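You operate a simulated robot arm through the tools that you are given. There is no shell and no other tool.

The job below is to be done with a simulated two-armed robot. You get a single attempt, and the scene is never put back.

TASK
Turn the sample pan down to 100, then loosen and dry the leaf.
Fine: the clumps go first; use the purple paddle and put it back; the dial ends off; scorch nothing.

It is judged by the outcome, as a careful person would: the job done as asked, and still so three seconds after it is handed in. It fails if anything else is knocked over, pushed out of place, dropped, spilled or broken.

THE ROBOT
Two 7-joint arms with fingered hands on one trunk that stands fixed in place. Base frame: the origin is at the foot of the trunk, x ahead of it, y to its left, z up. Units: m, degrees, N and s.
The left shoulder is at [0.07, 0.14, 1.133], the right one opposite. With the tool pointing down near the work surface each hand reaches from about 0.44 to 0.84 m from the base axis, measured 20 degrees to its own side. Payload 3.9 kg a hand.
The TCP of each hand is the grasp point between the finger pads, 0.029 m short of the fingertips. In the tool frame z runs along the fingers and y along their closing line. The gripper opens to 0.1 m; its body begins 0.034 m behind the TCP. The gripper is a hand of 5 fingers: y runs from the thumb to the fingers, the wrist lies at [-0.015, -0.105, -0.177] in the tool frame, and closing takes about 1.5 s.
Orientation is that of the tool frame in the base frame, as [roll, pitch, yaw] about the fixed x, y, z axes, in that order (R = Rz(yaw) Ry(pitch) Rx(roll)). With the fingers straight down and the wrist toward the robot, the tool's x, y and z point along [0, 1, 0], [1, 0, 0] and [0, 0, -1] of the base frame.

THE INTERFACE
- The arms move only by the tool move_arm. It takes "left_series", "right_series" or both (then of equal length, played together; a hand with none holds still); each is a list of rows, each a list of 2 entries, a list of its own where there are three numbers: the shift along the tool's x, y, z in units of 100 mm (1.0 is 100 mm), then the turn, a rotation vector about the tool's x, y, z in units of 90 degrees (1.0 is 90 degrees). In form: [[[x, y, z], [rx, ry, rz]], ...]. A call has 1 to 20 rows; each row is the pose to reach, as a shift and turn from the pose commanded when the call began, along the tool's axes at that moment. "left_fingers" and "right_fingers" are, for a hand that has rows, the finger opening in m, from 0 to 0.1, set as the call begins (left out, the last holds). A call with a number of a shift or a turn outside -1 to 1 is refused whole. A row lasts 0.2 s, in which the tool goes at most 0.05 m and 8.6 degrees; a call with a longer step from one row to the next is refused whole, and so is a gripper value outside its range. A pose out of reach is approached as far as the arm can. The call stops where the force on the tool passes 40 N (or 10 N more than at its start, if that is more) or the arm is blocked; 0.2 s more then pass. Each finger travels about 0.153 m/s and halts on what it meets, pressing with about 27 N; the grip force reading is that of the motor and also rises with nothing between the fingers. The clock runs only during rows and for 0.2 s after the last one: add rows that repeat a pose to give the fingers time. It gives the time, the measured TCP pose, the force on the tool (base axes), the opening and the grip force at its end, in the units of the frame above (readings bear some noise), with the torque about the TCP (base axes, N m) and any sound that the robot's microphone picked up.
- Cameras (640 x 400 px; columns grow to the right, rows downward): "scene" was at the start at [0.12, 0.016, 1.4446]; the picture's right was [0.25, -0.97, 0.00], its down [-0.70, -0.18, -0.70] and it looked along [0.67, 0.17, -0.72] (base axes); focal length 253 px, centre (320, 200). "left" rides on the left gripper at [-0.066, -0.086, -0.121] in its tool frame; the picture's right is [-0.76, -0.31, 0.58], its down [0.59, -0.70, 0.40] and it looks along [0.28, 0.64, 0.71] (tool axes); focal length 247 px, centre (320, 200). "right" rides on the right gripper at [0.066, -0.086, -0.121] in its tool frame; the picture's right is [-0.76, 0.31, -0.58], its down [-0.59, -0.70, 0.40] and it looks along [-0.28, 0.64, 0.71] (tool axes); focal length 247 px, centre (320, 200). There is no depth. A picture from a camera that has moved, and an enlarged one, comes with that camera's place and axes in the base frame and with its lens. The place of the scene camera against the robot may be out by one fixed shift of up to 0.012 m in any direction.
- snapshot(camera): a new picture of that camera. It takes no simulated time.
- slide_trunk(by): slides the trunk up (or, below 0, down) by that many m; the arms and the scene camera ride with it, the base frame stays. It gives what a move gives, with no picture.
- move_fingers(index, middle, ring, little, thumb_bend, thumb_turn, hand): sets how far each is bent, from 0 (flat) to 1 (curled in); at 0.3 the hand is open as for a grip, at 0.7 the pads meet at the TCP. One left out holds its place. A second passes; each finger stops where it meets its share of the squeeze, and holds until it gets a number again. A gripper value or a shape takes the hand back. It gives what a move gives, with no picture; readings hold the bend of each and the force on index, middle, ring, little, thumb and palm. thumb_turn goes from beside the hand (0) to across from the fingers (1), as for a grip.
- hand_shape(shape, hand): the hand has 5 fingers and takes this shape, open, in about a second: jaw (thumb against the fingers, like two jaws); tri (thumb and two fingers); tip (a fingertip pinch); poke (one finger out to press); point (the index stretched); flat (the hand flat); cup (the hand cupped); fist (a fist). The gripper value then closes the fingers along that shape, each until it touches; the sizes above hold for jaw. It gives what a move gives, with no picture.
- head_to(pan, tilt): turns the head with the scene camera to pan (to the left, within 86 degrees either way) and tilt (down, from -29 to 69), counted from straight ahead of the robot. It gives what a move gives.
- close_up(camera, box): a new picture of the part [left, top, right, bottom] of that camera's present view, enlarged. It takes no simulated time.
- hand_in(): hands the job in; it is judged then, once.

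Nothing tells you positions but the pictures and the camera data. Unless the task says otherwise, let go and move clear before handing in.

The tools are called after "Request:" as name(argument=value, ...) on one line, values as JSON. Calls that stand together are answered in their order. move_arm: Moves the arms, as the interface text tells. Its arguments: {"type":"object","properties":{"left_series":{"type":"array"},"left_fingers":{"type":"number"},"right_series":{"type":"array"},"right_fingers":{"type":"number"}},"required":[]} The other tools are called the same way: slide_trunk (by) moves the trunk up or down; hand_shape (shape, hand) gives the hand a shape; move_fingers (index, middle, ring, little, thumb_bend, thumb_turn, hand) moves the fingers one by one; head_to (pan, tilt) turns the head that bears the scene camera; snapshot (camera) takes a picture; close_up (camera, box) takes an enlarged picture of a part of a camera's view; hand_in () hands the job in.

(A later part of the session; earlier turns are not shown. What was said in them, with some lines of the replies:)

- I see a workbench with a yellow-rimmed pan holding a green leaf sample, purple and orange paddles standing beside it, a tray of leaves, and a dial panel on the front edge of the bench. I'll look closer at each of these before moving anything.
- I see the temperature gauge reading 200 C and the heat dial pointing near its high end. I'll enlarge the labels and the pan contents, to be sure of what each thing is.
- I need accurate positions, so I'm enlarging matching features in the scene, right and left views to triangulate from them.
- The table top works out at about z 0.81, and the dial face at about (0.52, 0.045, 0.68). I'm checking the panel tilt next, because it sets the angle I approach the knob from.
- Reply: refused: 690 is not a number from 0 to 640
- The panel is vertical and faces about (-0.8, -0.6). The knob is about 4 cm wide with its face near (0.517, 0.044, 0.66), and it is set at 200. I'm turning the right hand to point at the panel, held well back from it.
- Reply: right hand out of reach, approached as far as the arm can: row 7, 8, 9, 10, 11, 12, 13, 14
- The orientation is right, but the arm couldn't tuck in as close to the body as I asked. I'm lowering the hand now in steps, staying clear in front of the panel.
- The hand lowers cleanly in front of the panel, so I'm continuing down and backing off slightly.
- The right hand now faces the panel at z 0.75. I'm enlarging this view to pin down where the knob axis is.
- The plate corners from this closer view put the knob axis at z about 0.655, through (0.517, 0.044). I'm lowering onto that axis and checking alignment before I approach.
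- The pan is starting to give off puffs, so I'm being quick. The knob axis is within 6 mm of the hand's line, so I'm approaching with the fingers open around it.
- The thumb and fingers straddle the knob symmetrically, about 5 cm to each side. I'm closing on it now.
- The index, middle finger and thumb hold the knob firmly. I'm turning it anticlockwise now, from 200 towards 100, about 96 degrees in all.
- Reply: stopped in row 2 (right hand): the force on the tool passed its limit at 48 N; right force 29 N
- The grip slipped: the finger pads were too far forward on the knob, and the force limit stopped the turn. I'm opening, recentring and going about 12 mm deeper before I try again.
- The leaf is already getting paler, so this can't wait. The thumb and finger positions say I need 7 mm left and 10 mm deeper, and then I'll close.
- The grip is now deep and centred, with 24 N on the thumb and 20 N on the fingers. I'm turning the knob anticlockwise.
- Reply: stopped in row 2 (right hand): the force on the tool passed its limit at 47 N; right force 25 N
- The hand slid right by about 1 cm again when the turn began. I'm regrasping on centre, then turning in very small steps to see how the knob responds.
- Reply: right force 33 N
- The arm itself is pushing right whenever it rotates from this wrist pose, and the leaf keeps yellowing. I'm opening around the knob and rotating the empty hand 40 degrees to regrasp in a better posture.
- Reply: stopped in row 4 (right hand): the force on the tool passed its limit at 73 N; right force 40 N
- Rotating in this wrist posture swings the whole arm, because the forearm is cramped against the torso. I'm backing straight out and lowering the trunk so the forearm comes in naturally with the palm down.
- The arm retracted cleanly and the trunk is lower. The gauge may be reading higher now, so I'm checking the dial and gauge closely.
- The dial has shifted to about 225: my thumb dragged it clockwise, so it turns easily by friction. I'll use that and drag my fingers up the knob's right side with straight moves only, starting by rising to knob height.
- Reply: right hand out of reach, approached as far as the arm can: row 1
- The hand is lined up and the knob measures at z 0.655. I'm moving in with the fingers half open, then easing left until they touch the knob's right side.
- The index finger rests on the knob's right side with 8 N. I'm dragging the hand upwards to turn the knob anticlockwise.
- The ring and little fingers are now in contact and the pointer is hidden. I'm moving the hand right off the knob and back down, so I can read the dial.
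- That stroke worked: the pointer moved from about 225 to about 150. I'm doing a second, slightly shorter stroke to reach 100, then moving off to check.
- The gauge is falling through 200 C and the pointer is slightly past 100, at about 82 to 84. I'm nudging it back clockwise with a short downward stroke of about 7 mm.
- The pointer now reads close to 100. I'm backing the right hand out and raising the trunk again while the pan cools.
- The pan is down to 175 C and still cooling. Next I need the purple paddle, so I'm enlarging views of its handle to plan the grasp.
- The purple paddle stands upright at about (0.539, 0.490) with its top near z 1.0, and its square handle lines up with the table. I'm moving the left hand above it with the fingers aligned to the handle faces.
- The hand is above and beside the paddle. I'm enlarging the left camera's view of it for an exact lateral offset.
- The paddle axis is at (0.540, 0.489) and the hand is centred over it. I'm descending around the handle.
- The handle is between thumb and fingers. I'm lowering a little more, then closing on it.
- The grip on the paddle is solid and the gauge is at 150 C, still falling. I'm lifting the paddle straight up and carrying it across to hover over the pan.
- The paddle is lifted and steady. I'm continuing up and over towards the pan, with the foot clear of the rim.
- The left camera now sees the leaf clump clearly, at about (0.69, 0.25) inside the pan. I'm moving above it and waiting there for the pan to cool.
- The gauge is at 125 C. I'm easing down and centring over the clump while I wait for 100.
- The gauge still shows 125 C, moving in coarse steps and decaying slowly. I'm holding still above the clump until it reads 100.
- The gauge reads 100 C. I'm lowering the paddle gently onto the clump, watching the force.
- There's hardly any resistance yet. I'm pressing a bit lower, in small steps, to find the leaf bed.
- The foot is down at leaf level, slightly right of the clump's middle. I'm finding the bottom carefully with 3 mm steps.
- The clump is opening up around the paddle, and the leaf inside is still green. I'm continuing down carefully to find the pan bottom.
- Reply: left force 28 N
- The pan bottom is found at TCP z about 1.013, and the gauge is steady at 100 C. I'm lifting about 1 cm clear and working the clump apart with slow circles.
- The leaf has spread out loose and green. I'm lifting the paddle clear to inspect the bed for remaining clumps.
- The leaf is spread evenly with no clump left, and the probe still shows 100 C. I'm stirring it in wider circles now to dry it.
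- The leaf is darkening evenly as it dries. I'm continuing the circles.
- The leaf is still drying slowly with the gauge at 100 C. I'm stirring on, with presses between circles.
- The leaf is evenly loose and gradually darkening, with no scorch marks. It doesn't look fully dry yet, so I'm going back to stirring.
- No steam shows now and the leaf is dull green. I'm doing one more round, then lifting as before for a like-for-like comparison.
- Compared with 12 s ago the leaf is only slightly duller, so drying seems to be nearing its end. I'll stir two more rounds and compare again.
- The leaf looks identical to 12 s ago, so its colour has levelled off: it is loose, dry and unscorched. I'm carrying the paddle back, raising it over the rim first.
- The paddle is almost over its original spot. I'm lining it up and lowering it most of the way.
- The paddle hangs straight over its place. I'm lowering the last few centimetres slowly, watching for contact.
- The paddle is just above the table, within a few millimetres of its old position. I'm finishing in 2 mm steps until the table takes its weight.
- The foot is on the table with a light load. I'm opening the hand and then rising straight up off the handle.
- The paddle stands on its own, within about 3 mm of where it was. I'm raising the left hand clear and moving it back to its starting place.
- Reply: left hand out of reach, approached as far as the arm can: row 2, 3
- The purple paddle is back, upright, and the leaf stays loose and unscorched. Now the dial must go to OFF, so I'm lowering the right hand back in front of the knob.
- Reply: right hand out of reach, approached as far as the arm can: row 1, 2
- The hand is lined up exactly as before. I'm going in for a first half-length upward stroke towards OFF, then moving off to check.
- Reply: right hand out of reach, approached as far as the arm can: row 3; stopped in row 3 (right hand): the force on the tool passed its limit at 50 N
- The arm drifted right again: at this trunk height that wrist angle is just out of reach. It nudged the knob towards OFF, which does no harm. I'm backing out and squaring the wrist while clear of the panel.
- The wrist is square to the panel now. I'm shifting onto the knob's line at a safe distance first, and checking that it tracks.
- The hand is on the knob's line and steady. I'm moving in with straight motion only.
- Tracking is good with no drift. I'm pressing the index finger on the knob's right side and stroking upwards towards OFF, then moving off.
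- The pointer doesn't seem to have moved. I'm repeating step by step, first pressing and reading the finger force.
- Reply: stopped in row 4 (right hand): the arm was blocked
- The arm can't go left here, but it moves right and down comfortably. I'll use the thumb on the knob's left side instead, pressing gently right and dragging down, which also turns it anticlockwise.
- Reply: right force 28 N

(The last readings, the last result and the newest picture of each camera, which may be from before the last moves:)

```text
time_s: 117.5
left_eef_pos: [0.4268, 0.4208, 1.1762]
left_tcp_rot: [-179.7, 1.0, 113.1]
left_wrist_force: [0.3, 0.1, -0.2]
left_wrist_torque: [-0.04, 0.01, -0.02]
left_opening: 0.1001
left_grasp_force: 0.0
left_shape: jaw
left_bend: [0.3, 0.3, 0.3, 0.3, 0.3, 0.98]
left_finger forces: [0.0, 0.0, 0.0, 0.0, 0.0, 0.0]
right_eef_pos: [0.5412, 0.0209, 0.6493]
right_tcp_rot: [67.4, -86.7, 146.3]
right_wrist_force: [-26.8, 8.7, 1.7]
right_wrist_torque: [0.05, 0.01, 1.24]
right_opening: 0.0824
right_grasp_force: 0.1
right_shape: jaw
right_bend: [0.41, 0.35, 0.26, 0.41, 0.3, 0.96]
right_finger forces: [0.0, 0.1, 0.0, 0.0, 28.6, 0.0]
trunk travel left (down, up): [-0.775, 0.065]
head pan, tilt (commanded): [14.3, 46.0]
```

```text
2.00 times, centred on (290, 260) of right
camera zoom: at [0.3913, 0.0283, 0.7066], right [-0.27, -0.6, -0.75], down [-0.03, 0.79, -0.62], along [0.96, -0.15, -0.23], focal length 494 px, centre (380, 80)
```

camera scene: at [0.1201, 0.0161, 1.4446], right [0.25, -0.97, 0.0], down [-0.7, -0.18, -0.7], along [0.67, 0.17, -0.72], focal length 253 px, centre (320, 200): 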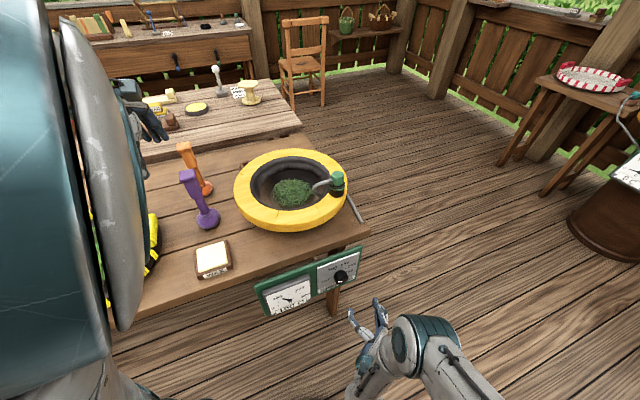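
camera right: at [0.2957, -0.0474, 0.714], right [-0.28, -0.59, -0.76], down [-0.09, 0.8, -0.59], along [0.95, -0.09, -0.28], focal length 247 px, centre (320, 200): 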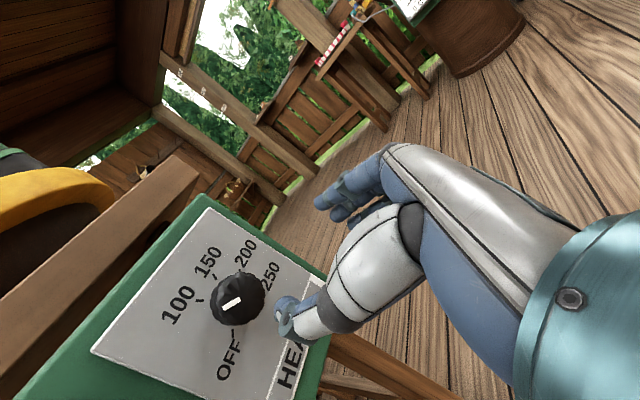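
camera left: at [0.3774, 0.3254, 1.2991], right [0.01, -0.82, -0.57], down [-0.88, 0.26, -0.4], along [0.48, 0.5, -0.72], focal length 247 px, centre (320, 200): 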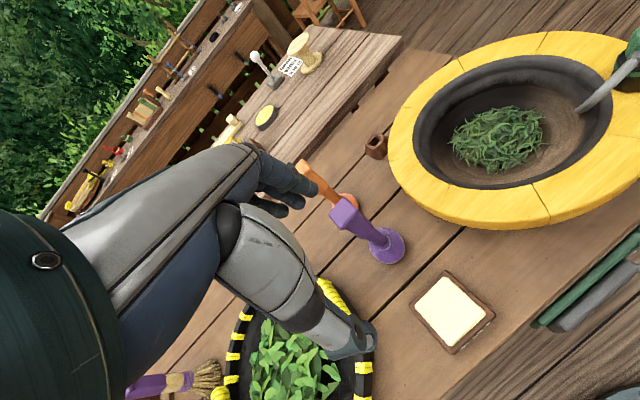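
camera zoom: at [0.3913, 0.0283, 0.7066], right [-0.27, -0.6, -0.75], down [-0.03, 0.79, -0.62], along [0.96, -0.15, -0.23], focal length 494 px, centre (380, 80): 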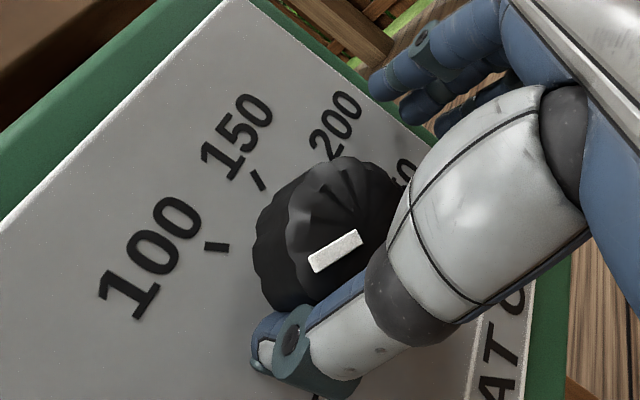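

The thumb is pressing well and the knob is starting to turn. I'm continuing the downward drag with slightly less sideways push.

Request:
move_arm(right_series=[[[-0.06, -0.02, 0], [0, 0, 0]], [[-0.12, -0.03, 0], [0, 0, 0]], [[-0.18, -0.04, 0], [0, 0, 0]], [[-0.22, -0.04, 0], [0, 0, 0]]])

Request:
close_up(camera="scene", box=[290, 225, 390, 300])

Request:
close_up(camera="right", box=[160, 160, 420, 360])

```text
time_s: 117.8
left_eef_pos: [0.4309, 0.4221, 1.1732]
left_tcp_rot: [-179.6, 1.2, 113.1]
left_wrist_force: [0.4, 0.2, 0.4]
left_wrist_torque: [-0.02, 0.03, 0.01]
left_opening: 0.0998
left_grasp_force: 0.0
left_shape: jaw
left_bend: [0.3, 0.3, 0.3, 0.3, 0.3, 0.98]
left_finger forces: [0.1, 0.1, 0.0, 0.1, 0.0, 0.0]
right_eef_pos: [0.5469, 0.0178, 0.643]
right_tcp_rot: [83.2, -86.5, 130.5]
right_wrist_force: [-17.1, 9.5, -14.4]
right_wrist_torque: [-0.53, -0.32, 0.52]
right_opening: 0.0796
right_grasp_force: 0.0
right_shape: jaw
right_bend: [0.41, 0.35, 0.26, 0.4, 0.3, 1.0]
right_finger forces: [0.1, 0.0, 0.0, 0.1, 23.5, 0.1]
trunk travel left (down, up): [-0.775, 0.065]
head pan, tilt (commanded): [14.3, 46.0]
stopped in row 1 (right hand): the force on the tool passed its limit at 49 N (the readings are from after the stop); the commanded pose is now the measured one
```

```text
5.33 times, centred on (340, 262) of scene
camera zoom: at [0.1194, 0.0191, 1.4443], right [0.25, -0.97, 0.0], down [-0.7, -0.18, -0.7], along [0.67, 0.17, -0.72], focal length 1351 px, centre (213, -133)
```

zoom: 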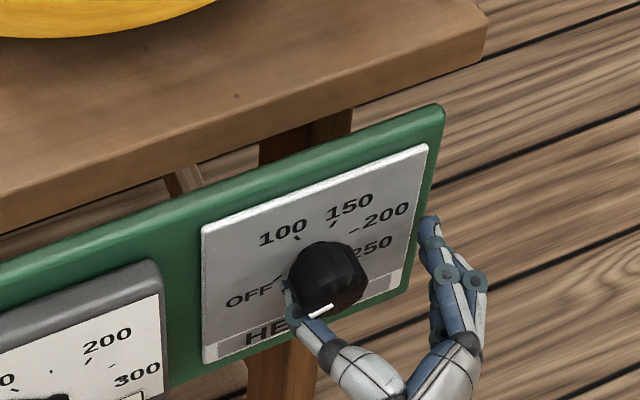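

```text
2.00 times, centred on (290, 260) of right
camera zoom: at [0.3953, 0.0254, 0.7022], right [-0.28, -0.61, -0.74], down [-0.03, 0.78, -0.63], along [0.96, -0.15, -0.24], focal length 494 px, centre (380, 80)
```

zoom: 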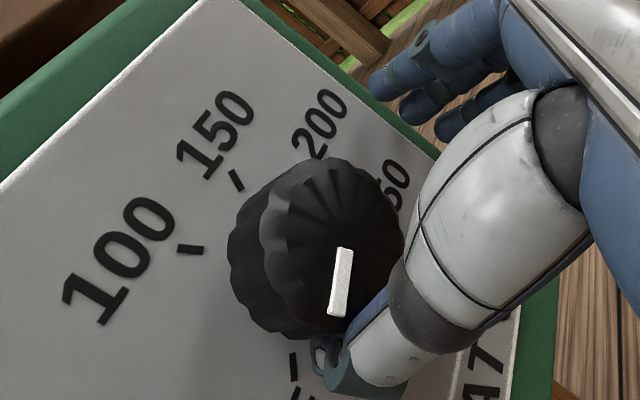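

That turned it: the pointer is now close to OFF. I'm backing the hand out to read it properly.

Request:
move_arm(right_series=[[[0, 0, -0.3], [0, 0, 0]], [[0, 0, -0.6], [0, 0, 0]], [[0, 0, -0.95], [0, 0, 0]]])

Request:
close_up(camera="scene", box=[310, 240, 380, 300])

Request:
close_up(camera="right", box=[140, 160, 400, 360])

Request:
close_up(camera="scene", box=[220, 140, 400, 325])

```text
time_s: 118.5
left_eef_pos: [0.4313, 0.4186, 1.174]
left_tcp_rot: [-179.5, 1.0, 113.1]
left_wrist_force: [0.5, 0.5, -0.2]
left_wrist_torque: [0.02, 0.03, 0.02]
left_opening: 0.0998
left_grasp_force: 0.1
left_shape: jaw
left_bend: [0.3, 0.3, 0.3, 0.3, 0.3, 0.98]
left_finger forces: [0.0, 0.1, 0.0, 0.0, 0.0, 0.0]
right_eef_pos: [0.4673, -0.0326, 0.6451]
right_tcp_rot: [69.1, -86.6, 144.5]
right_wrist_force: [0.2, -0.3, 0.0]
right_wrist_torque: [0.0, 0.0, -0.03]
right_opening: 0.0701
right_grasp_force: 0.0
right_shape: jaw
right_bend: [0.41, 0.35, 0.26, 0.4, 0.3, 0.99]
right_finger forces: [0.1, 0.1, 0.0, 0.0, 0.0, 0.0]
trunk travel left (down, up): [-0.775, 0.065]
head pan, tilt (commanded): [14.3, 46.0]
```

```text
6.67 times, centred on (345, 270) of scene
camera zoom: at [0.1204, 0.0163, 1.4446], right [0.25, -0.97, 0.0], down [-0.7, -0.18, -0.69], along [0.67, 0.17, -0.72], focal length 1689 px, centre (153, -267)
```

zoom: 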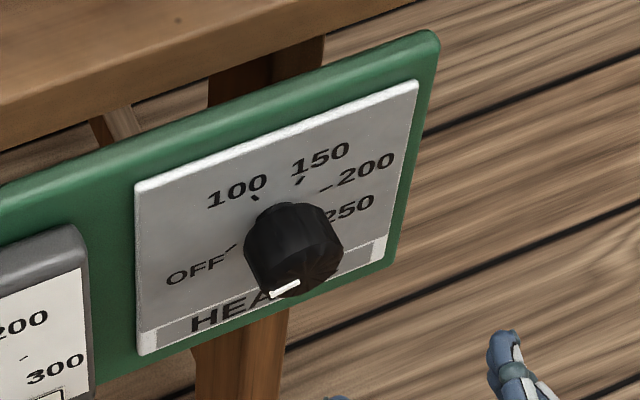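

```text
2.00 times, centred on (270, 260) of right
camera zoom: at [0.3179, -0.0255, 0.7035], right [-0.28, -0.6, -0.75], down [-0.03, 0.78, -0.62], along [0.96, -0.15, -0.23], focal length 494 px, centre (420, 80)
```

zoom: 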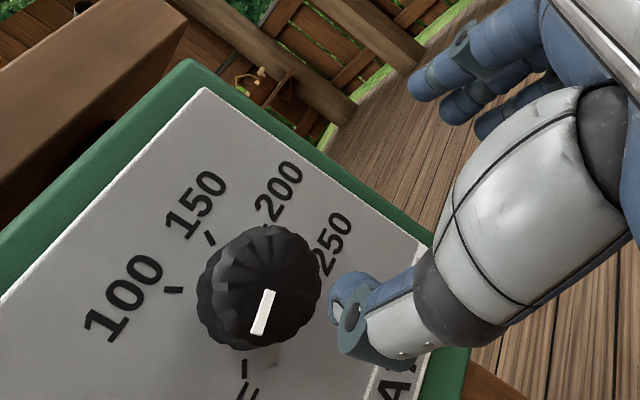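

```text
2.16 times, centred on (310, 232) of scene
camera zoom: at [0.1204, 0.0163, 1.4446], right [0.25, -0.97, 0.0], down [-0.7, -0.18, -0.69], along [0.67, 0.17, -0.72], focal length 548 px, centre (342, 130)
```

zoom: 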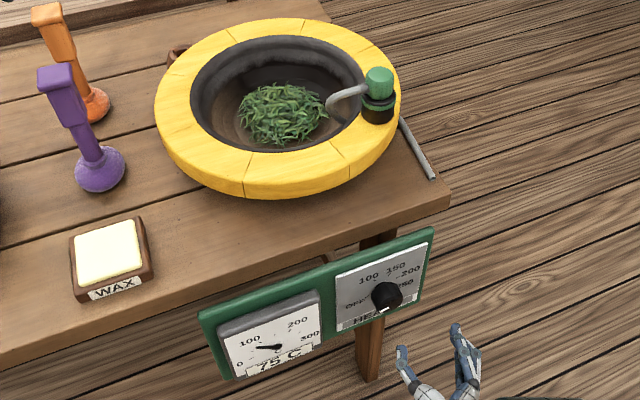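

The gauge is falling to 75 C and the pointer is about 18 degrees short of OFF. Left moves worked with the trunk low, and the left arm is clear of everything, so I'm lowering the trunk to finish accurately.

Request:
slide_trunk(by=-0.25)

Request:
snapshot(camera="scene")

Request:
snapshot(camera="left")

```text
time_s: 121.1
left_eef_pos: [0.4316, 0.4194, 0.9252]
left_tcp_rot: [-179.6, 1.0, 113.1]
left_wrist_force: [-0.1, 0.6, -0.3]
left_wrist_torque: [0.0, -0.02, 0.01]
left_opening: 0.0997
left_grasp_force: 0.0
left_shape: jaw
left_bend: [0.3, 0.3, 0.3, 0.3, 0.3, 0.98]
left_finger forces: [0.0, 0.1, 0.0, 0.0, 0.1, 0.0]
right_eef_pos: [0.4679, -0.0323, 0.3948]
right_tcp_rot: [70.6, -86.7, 142.9]
right_wrist_force: [-0.2, 0.6, -1.7]
right_wrist_torque: [-0.01, 0.03, 0.0]
right_opening: 0.0699
right_grasp_force: 0.1
right_shape: jaw
right_bend: [0.41, 0.35, 0.26, 0.4, 0.3, 0.99]
right_finger forces: [0.0, 0.0, 0.1, 0.0, 0.1, 0.0]
trunk travel left (down, up): [-0.525, 0.315]
head pan, tilt (commanded): [14.3, 46.0]
```

```text
taken
camera scene: at [0.1199, 0.0159, 1.1947], right [0.25, -0.97, 0.0], down [-0.7, -0.18, -0.7], along [0.67, 0.17, -0.72], focal length 253 px, centre (320, 200)
```

scene: 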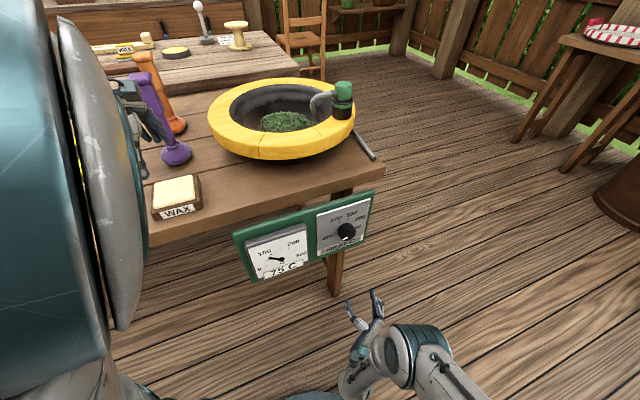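

```text
taken
camera left: at [0.3781, 0.3265, 1.0477], right [0.01, -0.83, -0.56], down [-0.88, 0.26, -0.4], along [0.48, 0.5, -0.72], focal length 247 px, centre (320, 200)
```

left: 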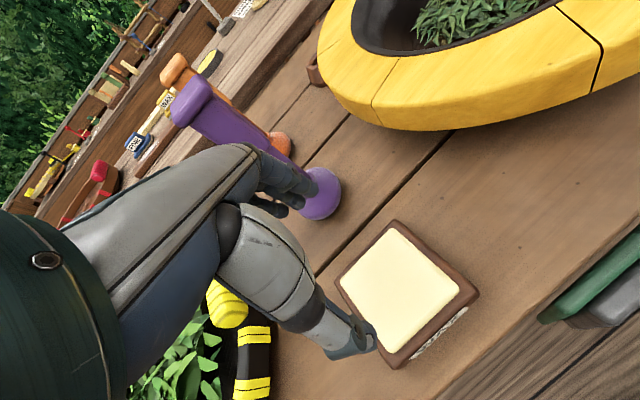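

The left hand is clear of the paddle and everything stands untouched. I'm raising the right hand back to knob height.

Request:
move_arm(right_series=[[[0.42, -0.025, 0], [0, 0, 0]], [[0.848, -0.053, 0], [0, 0, 0]]])

Request:
move_arm(right_series=[[[0.42, -0.025, 0], [0, 0, 0]], [[0.848, -0.053, 0], [0, 0, 0]]])

Request:
move_arm(right_series=[[[0.42, -0.025, 0], [0, 0, 0]], [[0.848, -0.053, 0], [0, 0, 0]], [[0.848, -0.053, 0], [0, 0, 0]]])

Request:
close_up(camera="right", box=[140, 160, 400, 360])

Request:
close_up(camera="scene", box=[310, 200, 390, 260])

```text
time_s: 121.7
left_eef_pos: [0.4309, 0.4188, 0.9241]
left_tcp_rot: [-179.6, 0.9, 113.1]
left_wrist_force: [-0.1, 0.6, 0.0]
left_wrist_torque: [0.01, 0.02, -0.02]
left_opening: 0.0999
left_grasp_force: 0.1
left_shape: jaw
left_bend: [0.3, 0.3, 0.3, 0.3, 0.3, 0.98]
left_finger forces: [0.0, 0.0, 0.0, 0.0, 0.0, 0.0]
right_eef_pos: [0.4629, -0.0271, 0.4797]
right_tcp_rot: [71.4, -86.6, 142.2]
right_wrist_force: [0.3, 0.1, 0.3]
right_wrist_torque: [-0.03, 0.0, 0.03]
right_opening: 0.0702
right_grasp_force: 0.0
right_shape: jaw
right_bend: [0.41, 0.35, 0.26, 0.4, 0.3, 0.99]
right_finger forces: [0.0, 0.0, 0.0, 0.0, 0.0, 0.0]
trunk travel left (down, up): [-0.525, 0.315]
head pan, tilt (commanded): [14.3, 46.0]
```

```text
time_s: 122.3
left_eef_pos: [0.4309, 0.4179, 0.9243]
left_tcp_rot: [-179.6, 0.8, 113.2]
left_wrist_force: [0.9, -0.1, 0.2]
left_wrist_torque: [0.0, 0.02, -0.01]
left_opening: 0.1
left_grasp_force: 0.0
left_shape: jaw
left_bend: [0.3, 0.3, 0.3, 0.3, 0.3, 0.98]
left_finger forces: [0.0, 0.1, 0.1, 0.0, 0.1, 0.1]
right_eef_pos: [0.4539, -0.0183, 0.5646]
right_tcp_rot: [71.9, -86.7, 141.6]
right_wrist_force: [0.3, -0.6, -0.3]
right_wrist_torque: [-0.02, 0.0, 0.0]
right_opening: 0.0703
right_grasp_force: 0.0
right_shape: jaw
right_bend: [0.41, 0.35, 0.26, 0.4, 0.3, 0.99]
right_finger forces: [0.0, 0.0, 0.0, 0.0, 0.0, 0.1]
trunk travel left (down, up): [-0.525, 0.315]
head pan, tilt (commanded): [14.3, 46.0]
```

```text
time_s: 123.1
left_eef_pos: [0.4317, 0.4194, 0.9234]
left_tcp_rot: [-179.6, 0.9, 113.1]
left_wrist_force: [-0.5, 0.8, 0.2]
left_wrist_torque: [0.0, 0.01, 0.02]
left_opening: 0.0998
left_grasp_force: 0.0
left_shape: jaw
left_bend: [0.3, 0.3, 0.3, 0.3, 0.3, 0.98]
left_finger forces: [0.1, 0.1, 0.0, 0.0, 0.0, 0.0]
right_eef_pos: [0.4453, -0.0124, 0.6505]
right_tcp_rot: [69.7, -86.6, 144.0]
right_wrist_force: [0.8, -0.1, 0.0]
right_wrist_torque: [0.02, -0.02, 0.0]
right_opening: 0.0702
right_grasp_force: 0.1
right_shape: jaw
right_bend: [0.41, 0.35, 0.26, 0.4, 0.3, 0.99]
right_finger forces: [0.1, 0.0, 0.1, 0.0, 0.1, 0.0]
trunk travel left (down, up): [-0.525, 0.315]
head pan, tilt (commanded): [14.3, 46.0]
```

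```text
2.00 times, centred on (270, 260) of right
camera zoom: at [0.2952, -0.0043, 0.7081], right [-0.28, -0.6, -0.75], down [-0.03, 0.78, -0.62], along [0.96, -0.15, -0.23], focal length 494 px, centre (420, 80)
```

zoom: 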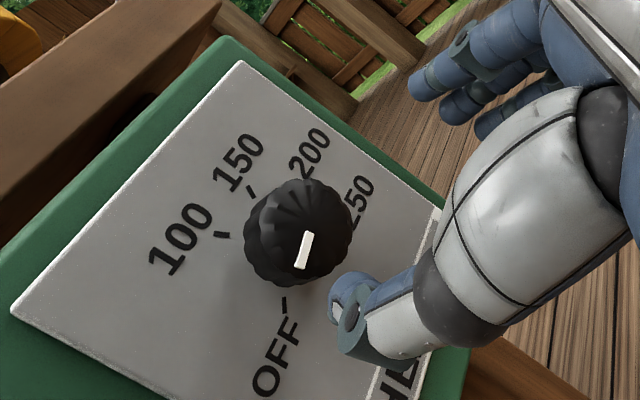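

```text
6.67 times, centred on (350, 230) of scene
camera zoom: at [0.1203, 0.0159, 1.1946], right [0.25, -0.97, 0.0], down [-0.7, -0.18, -0.7], along [0.67, 0.17, -0.72], focal length 1689 px, centre (120, 0)
```

zoom: 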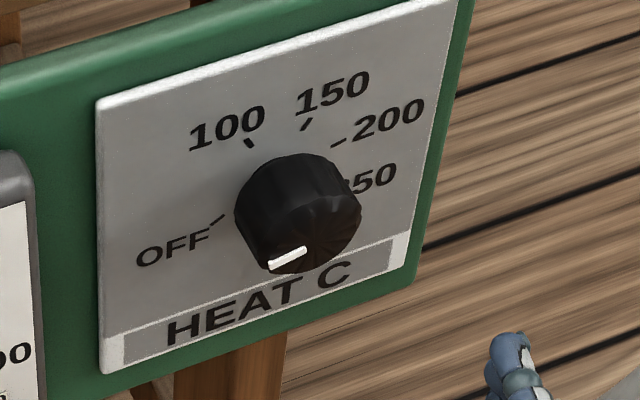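

From this height the pointer reads about 15 degrees short of OFF. I'm moving in beside the knob for one short finishing stroke.

Request:
move_arm(right_series=[[[-0.06, -0.04, 0.3], [0, 0, 0]], [[-0.06, -0.04, 0.6], [0, 0, 0]], [[-0.06, -0.04, 0.8], [0, 0, 0]], [[-0.06, -0.04, 0.95], [0, 0, 0]]])

Request:
move_arm(right_series=[[[0, -0.08, 0], [0, 0, 0]], [[0, -0.15, 0], [0, 0, 0]], [[0, -0.19, 0], [0, 0, 0]]])

Request:
close_up(camera="scene", box=[310, 200, 390, 260])

Request:
close_up(camera="right", box=[160, 160, 420, 360])

```text
time_s: 124.1
left_eef_pos: [0.4313, 0.4186, 0.9253]
left_tcp_rot: [-179.7, 0.9, 113.0]
left_wrist_force: [0.3, -0.4, -0.2]
left_wrist_torque: [0.01, 0.02, -0.01]
left_opening: 0.1
left_grasp_force: 0.1
left_shape: jaw
left_bend: [0.3, 0.3, 0.3, 0.3, 0.3, 0.98]
left_finger forces: [0.0, 0.1, 0.0, 0.0, 0.0, 0.0]
right_eef_pos: [0.5243, 0.0455, 0.6443]
right_tcp_rot: [71.5, -86.7, 142.1]
right_wrist_force: [-5.1, -1.9, -0.3]
right_wrist_torque: [0.0, 0.01, 0.28]
right_opening: 0.0705
right_grasp_force: 0.0
right_shape: jaw
right_bend: [0.41, 0.35, 0.26, 0.4, 0.3, 0.99]
right_finger forces: [0.1, 0.0, 0.0, 0.0, 5.5, 0.0]
trunk travel left (down, up): [-0.525, 0.315]
head pan, tilt (commanded): [14.3, 46.0]
```

```text
time_s: 124.9
left_eef_pos: [0.4312, 0.4187, 0.925]
left_tcp_rot: [-179.6, 0.8, 113.0]
left_wrist_force: [0.1, -0.1, -0.3]
left_wrist_torque: [-0.02, 0.01, 0.0]
left_opening: 0.0999
left_grasp_force: 0.0
left_shape: jaw
left_bend: [0.3, 0.3, 0.3, 0.3, 0.3, 0.98]
left_finger forces: [0.1, 0.0, 0.2, 0.0, 0.0, 0.1]
right_eef_pos: [0.5152, 0.0587, 0.6436]
right_tcp_rot: [68.9, -86.7, 144.3]
right_wrist_force: [-0.6, -18.5, -0.8]
right_wrist_torque: [0.12, 0.05, 0.3]
right_opening: 0.0736
right_grasp_force: 0.0
right_shape: jaw
right_bend: [0.35, 0.35, 0.26, 0.4, 0.35, 1.0]
right_finger forces: [9.3, 0.0, 0.1, 0.0, 11.7, 0.0]
trunk travel left (down, up): [-0.525, 0.315]
head pan, tilt (commanded): [14.3, 46.0]
```

```text
6.67 times, centred on (350, 230) of scene
camera zoom: at [0.12, 0.0138, 1.1946], right [0.25, -0.97, 0.0], down [-0.7, -0.18, -0.7], along [0.67, 0.17, -0.72], focal length 1689 px, centre (120, 0)
```

zoom: 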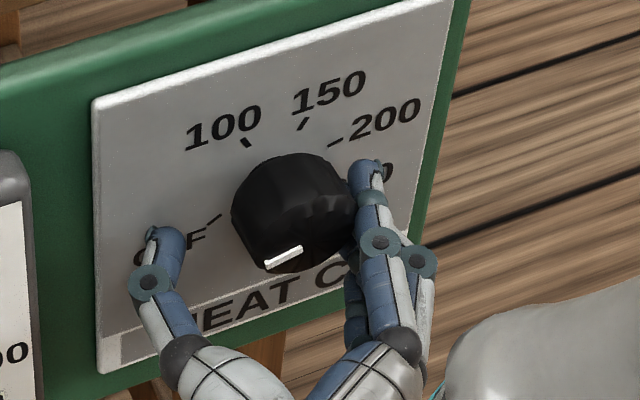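

```text
2.00 times, centred on (290, 260) of right
camera zoom: at [0.3644, 0.0661, 0.7012], right [-0.28, -0.6, -0.75], down [-0.02, 0.79, -0.62], along [0.96, -0.15, -0.23], focal length 494 px, centre (380, 80)
```

zoom: 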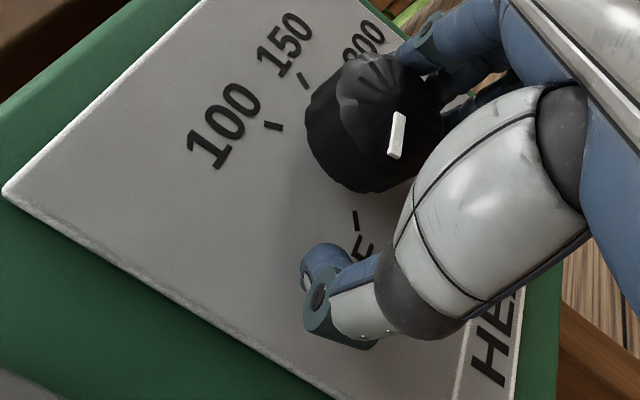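

The index is in contact with 9 N, but the thumb tip is brushing the plate. I'm backing off 4 mm and stroking up about 1 cm.

Request:
move_arm(right_series=[[[0, 0, -0.05], [0, 0, 0]], [[0.04, -0.01, -0.05], [0, 0, 0]], [[0.08, -0.02, -0.05], [0, 0, 0]], [[0.1, -0.02, -0.05], [0, 0, 0]]])

Request:
close_up(camera="scene", box=[310, 200, 390, 260])

Request:
close_up(camera="right", box=[160, 160, 420, 360])

```text
time_s: 125.9
left_eef_pos: [0.4324, 0.4178, 0.9235]
left_tcp_rot: [-179.5, 0.8, 113.1]
left_wrist_force: [0.5, 0.3, -0.6]
left_wrist_torque: [0.01, 0.01, -0.03]
left_opening: 0.0999
left_grasp_force: 0.0
left_shape: jaw
left_bend: [0.3, 0.3, 0.3, 0.3, 0.3, 0.98]
left_finger forces: [0.0, 0.0, 0.0, 0.0, 0.1, 0.0]
right_eef_pos: [0.5089, 0.0586, 0.6516]
right_tcp_rot: [72.2, -86.7, 141.3]
right_wrist_force: [9.2, -7.9, -1.5]
right_wrist_torque: [0.1, 0.13, 0.04]
right_opening: 0.0764
right_grasp_force: 0.1
right_shape: jaw
right_bend: [0.33, 0.34, 0.26, 0.4, 0.31, 0.99]
right_finger forces: [8.1, 2.4, 0.0, 0.1, 0.0, 0.1]
trunk travel left (down, up): [-0.525, 0.315]
head pan, tilt (commanded): [14.3, 46.0]
```

```text
6.67 times, centred on (350, 230) of scene
camera zoom: at [0.1213, 0.015, 1.1944], right [0.25, -0.97, 0.0], down [-0.7, -0.18, -0.69], along [0.67, 0.17, -0.72], focal length 1689 px, centre (120, 0)
```

zoom: 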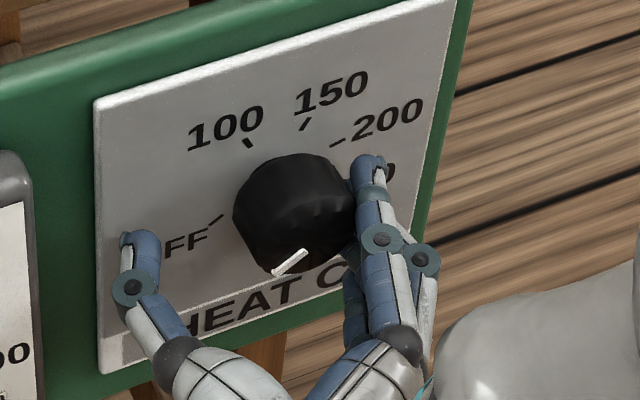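

```text
2.00 times, centred on (290, 260) of right
camera zoom: at [0.3589, 0.0666, 0.7105], right [-0.28, -0.6, -0.75], down [-0.03, 0.79, -0.62], along [0.96, -0.15, -0.24], focal length 494 px, centre (380, 80)
```

zoom: 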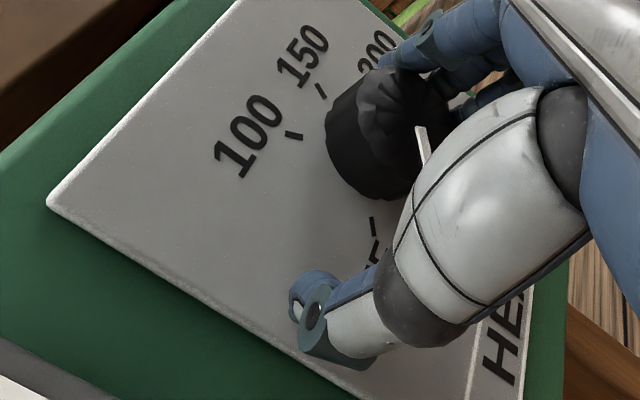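

The pointer now lies on the OFF direction. I'm releasing straight to the right so as not to drag it, then backing out to check.

Request:
move_arm(right_series=[[[0, 0.1, 0], [0, 0, 0]], [[0, 0.2, 0], [0, 0, 0]], [[0, 0.2, -0.4], [0, 0, 0]], [[0, 0.2, -0.8], [0, 0, 0]]])

Request:
close_up(camera="scene", box=[310, 200, 390, 260])

Request:
close_up(camera="right", box=[140, 160, 400, 360])

Request:
snapshot(camera="scene")

```text
time_s: 126.9
left_eef_pos: [0.4292, 0.4194, 0.9243]
left_tcp_rot: [-179.6, 0.8, 113.1]
left_wrist_force: [-0.6, -0.2, -0.1]
left_wrist_torque: [0.0, 0.01, 0.03]
left_opening: 0.1002
left_grasp_force: 0.0
left_shape: jaw
left_bend: [0.3, 0.3, 0.3, 0.3, 0.3, 0.98]
left_finger forces: [0.0, 0.0, 0.0, 0.0, 0.1, 0.0]
right_eef_pos: [0.4547, 0.0002, 0.6528]
right_tcp_rot: [71.0, -86.7, 142.7]
right_wrist_force: [0.2, -0.6, 0.3]
right_wrist_torque: [-0.02, -0.03, 0.0]
right_opening: 0.0699
right_grasp_force: 0.1
right_shape: jaw
right_bend: [0.41, 0.35, 0.26, 0.4, 0.3, 0.99]
right_finger forces: [0.1, 0.0, 0.1, 0.0, 0.0, 0.0]
trunk travel left (down, up): [-0.525, 0.315]
head pan, tilt (commanded): [14.3, 46.0]
```

```text
6.67 times, centred on (350, 230) of scene
camera zoom: at [0.1201, 0.0157, 1.1946], right [0.25, -0.97, 0.0], down [-0.7, -0.18, -0.7], along [0.67, 0.17, -0.72], focal length 1689 px, centre (120, 0)
```

zoom: 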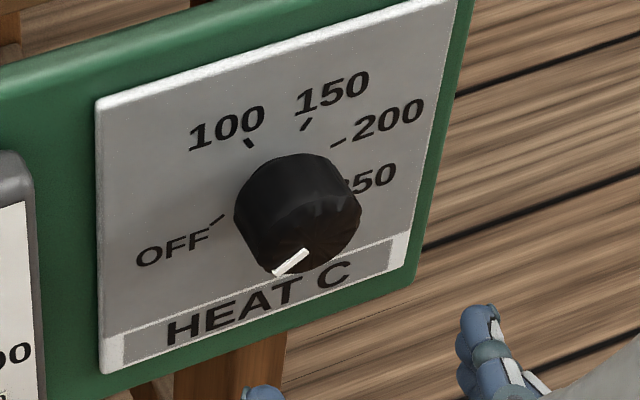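

```text
2.00 times, centred on (270, 260) of right
camera zoom: at [0.3027, 0.0075, 0.7106], right [-0.28, -0.6, -0.75], down [-0.03, 0.79, -0.62], along [0.96, -0.15, -0.23], focal length 494 px, centre (420, 80)
```

zoom: 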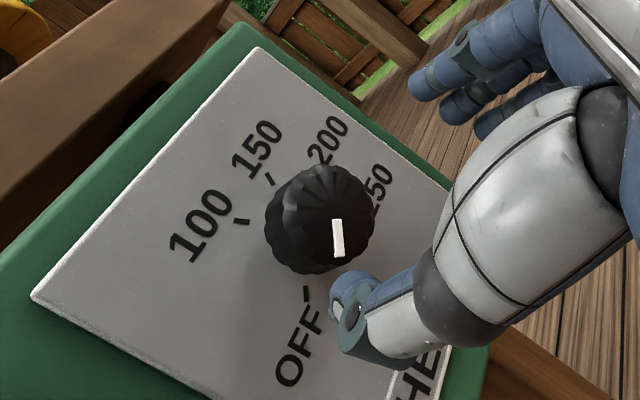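

```text
taken
camera scene: at [0.1201, 0.0157, 1.1946], right [0.25, -0.97, 0.0], down [-0.7, -0.18, -0.7], along [0.67, 0.17, -0.72], focal length 253 px, centre (320, 200)
```

scene: 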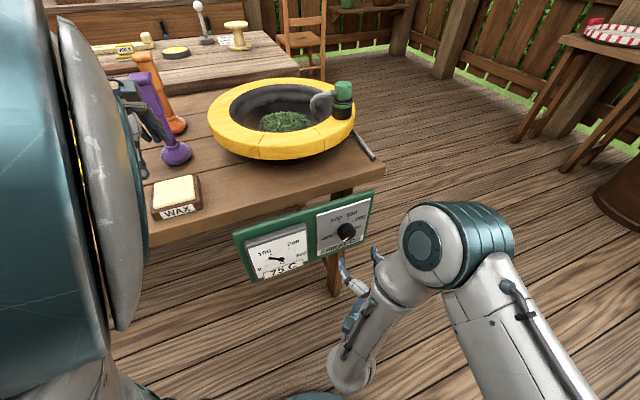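

Both views put the pointer right on OFF. I'm drawing the right hand further back and raising the trunk, so both hands are well clear.

Request:
move_arm(right_series=[[[0, 0.2, -0.15], [0, 0, 0]], [[0, 0.4, -0.25], [0, 0, 0]]])

Request:
slide_trunk(by=0.25)

Request:
snapshot(camera="scene")

Request:
close_up(camera="scene", box=[240, 225, 400, 325])

Request:
close_up(camera="scene", box=[160, 130, 360, 255])

Request:
close_up(camera="scene", box=[262, 170, 322, 210])

Request:
snapshot(camera="left")

```text
time_s: 127.5
left_eef_pos: [0.4304, 0.4198, 0.925]
left_tcp_rot: [-179.6, 1.0, 113.1]
left_wrist_force: [1.0, 0.1, -0.1]
left_wrist_torque: [0.02, 0.04, 0.0]
left_opening: 0.0998
left_grasp_force: 0.0
left_shape: jaw
left_bend: [0.3, 0.3, 0.3, 0.3, 0.3, 0.98]
left_finger forces: [0.1, 0.1, 0.0, 0.0, 0.0, 0.0]
right_eef_pos: [0.4549, -0.0464, 0.6542]
right_tcp_rot: [72.0, -86.7, 141.7]
right_wrist_force: [0.3, 0.2, 0.5]
right_wrist_torque: [-0.03, 0.04, 0.02]
right_opening: 0.0702
right_grasp_force: 0.1
right_shape: jaw
right_bend: [0.41, 0.35, 0.26, 0.4, 0.3, 0.99]
right_finger forces: [0.0, 0.0, 0.1, 0.0, 0.0, 0.0]
trunk travel left (down, up): [-0.525, 0.315]
head pan, tilt (commanded): [14.3, 46.0]
```

```text
time_s: 130.1
left_eef_pos: [0.4315, 0.419, 1.1734]
left_tcp_rot: [-179.6, 0.8, 113.1]
left_wrist_force: [-0.4, 0.5, -0.6]
left_wrist_torque: [0.02, 0.02, 0.01]
left_opening: 0.0997
left_grasp_force: 0.0
left_shape: jaw
left_bend: [0.3, 0.3, 0.3, 0.3, 0.3, 0.98]
left_finger forces: [0.0, 0.0, 0.0, 0.0, 0.0, 0.1]
right_eef_pos: [0.4551, -0.0462, 0.9037]
right_tcp_rot: [71.1, -86.6, 142.5]
right_wrist_force: [1.4, 0.1, 0.3]
right_wrist_torque: [-0.02, 0.03, -0.01]
right_opening: 0.0701
right_grasp_force: 0.0
right_shape: jaw
right_bend: [0.41, 0.35, 0.26, 0.4, 0.3, 0.99]
right_finger forces: [0.0, 0.0, 0.0, 0.0, 0.1, 0.0]
trunk travel left (down, up): [-0.775, 0.065]
head pan, tilt (commanded): [14.3, 46.0]
```

```text
taken
camera scene: at [0.1201, 0.016, 1.4445], right [0.25, -0.97, 0.0], down [-0.7, -0.18, -0.7], along [0.67, 0.17, -0.72], focal length 253 px, centre (320, 200)
```

scene: 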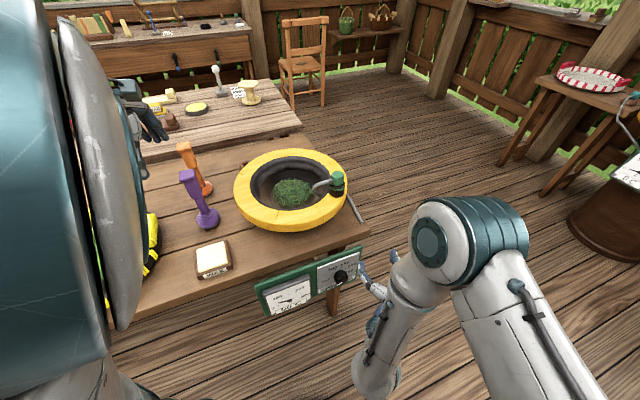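

```text
4.00 times, centred on (320, 275) of scene
camera zoom: at [0.1201, 0.016, 1.4445], right [0.25, -0.97, 0.0], down [-0.7, -0.18, -0.7], along [0.67, 0.17, -0.72], focal length 1013 px, centre (320, -100)
```

zoom: 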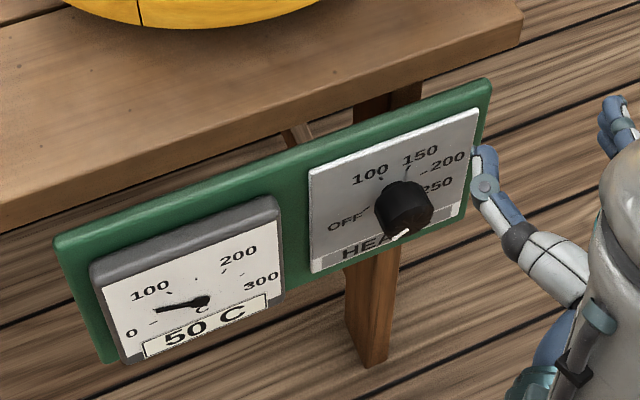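

```text
3.20 times, centred on (260, 192) of scene
camera zoom: at [0.1201, 0.016, 1.4445], right [0.25, -0.97, 0.0], down [-0.7, -0.18, -0.7], along [0.67, 0.17, -0.72], focal length 811 px, centre (512, 224)
```

zoom: 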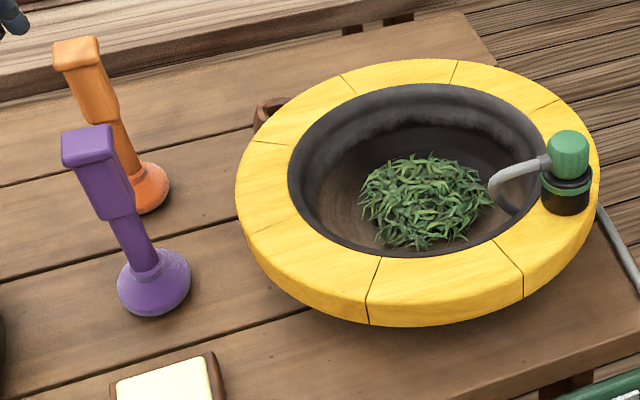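

```text
10.00 times, centred on (292, 190) of scene
camera zoom: at [0.1201, 0.016, 1.4445], right [0.25, -0.97, 0.0], down [-0.7, -0.18, -0.7], along [0.67, 0.17, -0.72], focal length 2533 px, centre (600, 300)
```

zoom: 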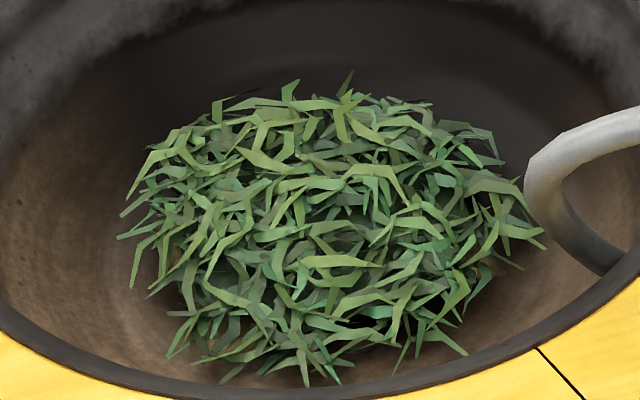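

```text
taken
camera left: at [0.3783, 0.3266, 1.2975], right [0.01, -0.83, -0.56], down [-0.88, 0.26, -0.4], along [0.48, 0.5, -0.72], focal length 247 px, centre (320, 200)
```

left: 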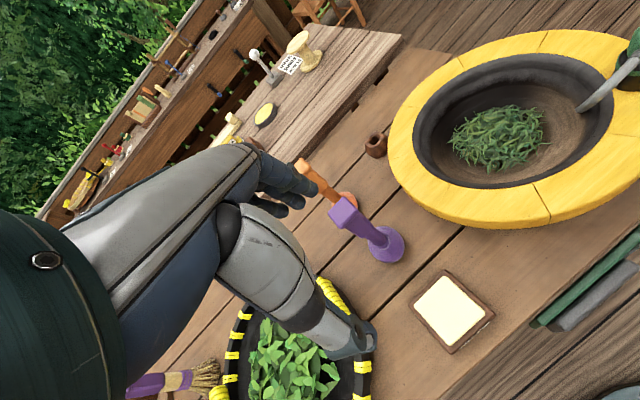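

Everything checks out: the gauge is down to 50 C and falling, the dial is on OFF, and the purple paddle stands back in its place. The leaf is loose, its colour has stopped changing and nothing is scorched, and both hands are clear, so I'm handing in.

Request:
hand_in()

```text
The job is handed in.
```

The job is handed in. The leaf is loose, looks dry and has no scorch marks, though it sat in a pan hotter than intended for the first half-minute or so.

- **Heat:** My first attempts to turn the knob slipped, and one nudged it up, so the gauge reached 225 C at about 18 seconds. The leaf yellowed on top during that time. I got the dial to 100, and the gauge read 100 C before I started on the leaf.
- **Loosening:** I broke the clump up first with the purple paddle, and the leaf underneath was still green.
- **Drying:** I stirred at 100 C for about 40 seconds, until two looks 12 seconds apart showed no further colour change. That is my only evidence that it is dry, as nothing in view shows it directly.
- **Paddle:** It is standing upright within about 3 mm of where it was.
- **Dial:** The pointer is on OFF, and the last gauge reading was 50 C and falling.

I saw nothing knocked over, moved or spilled.
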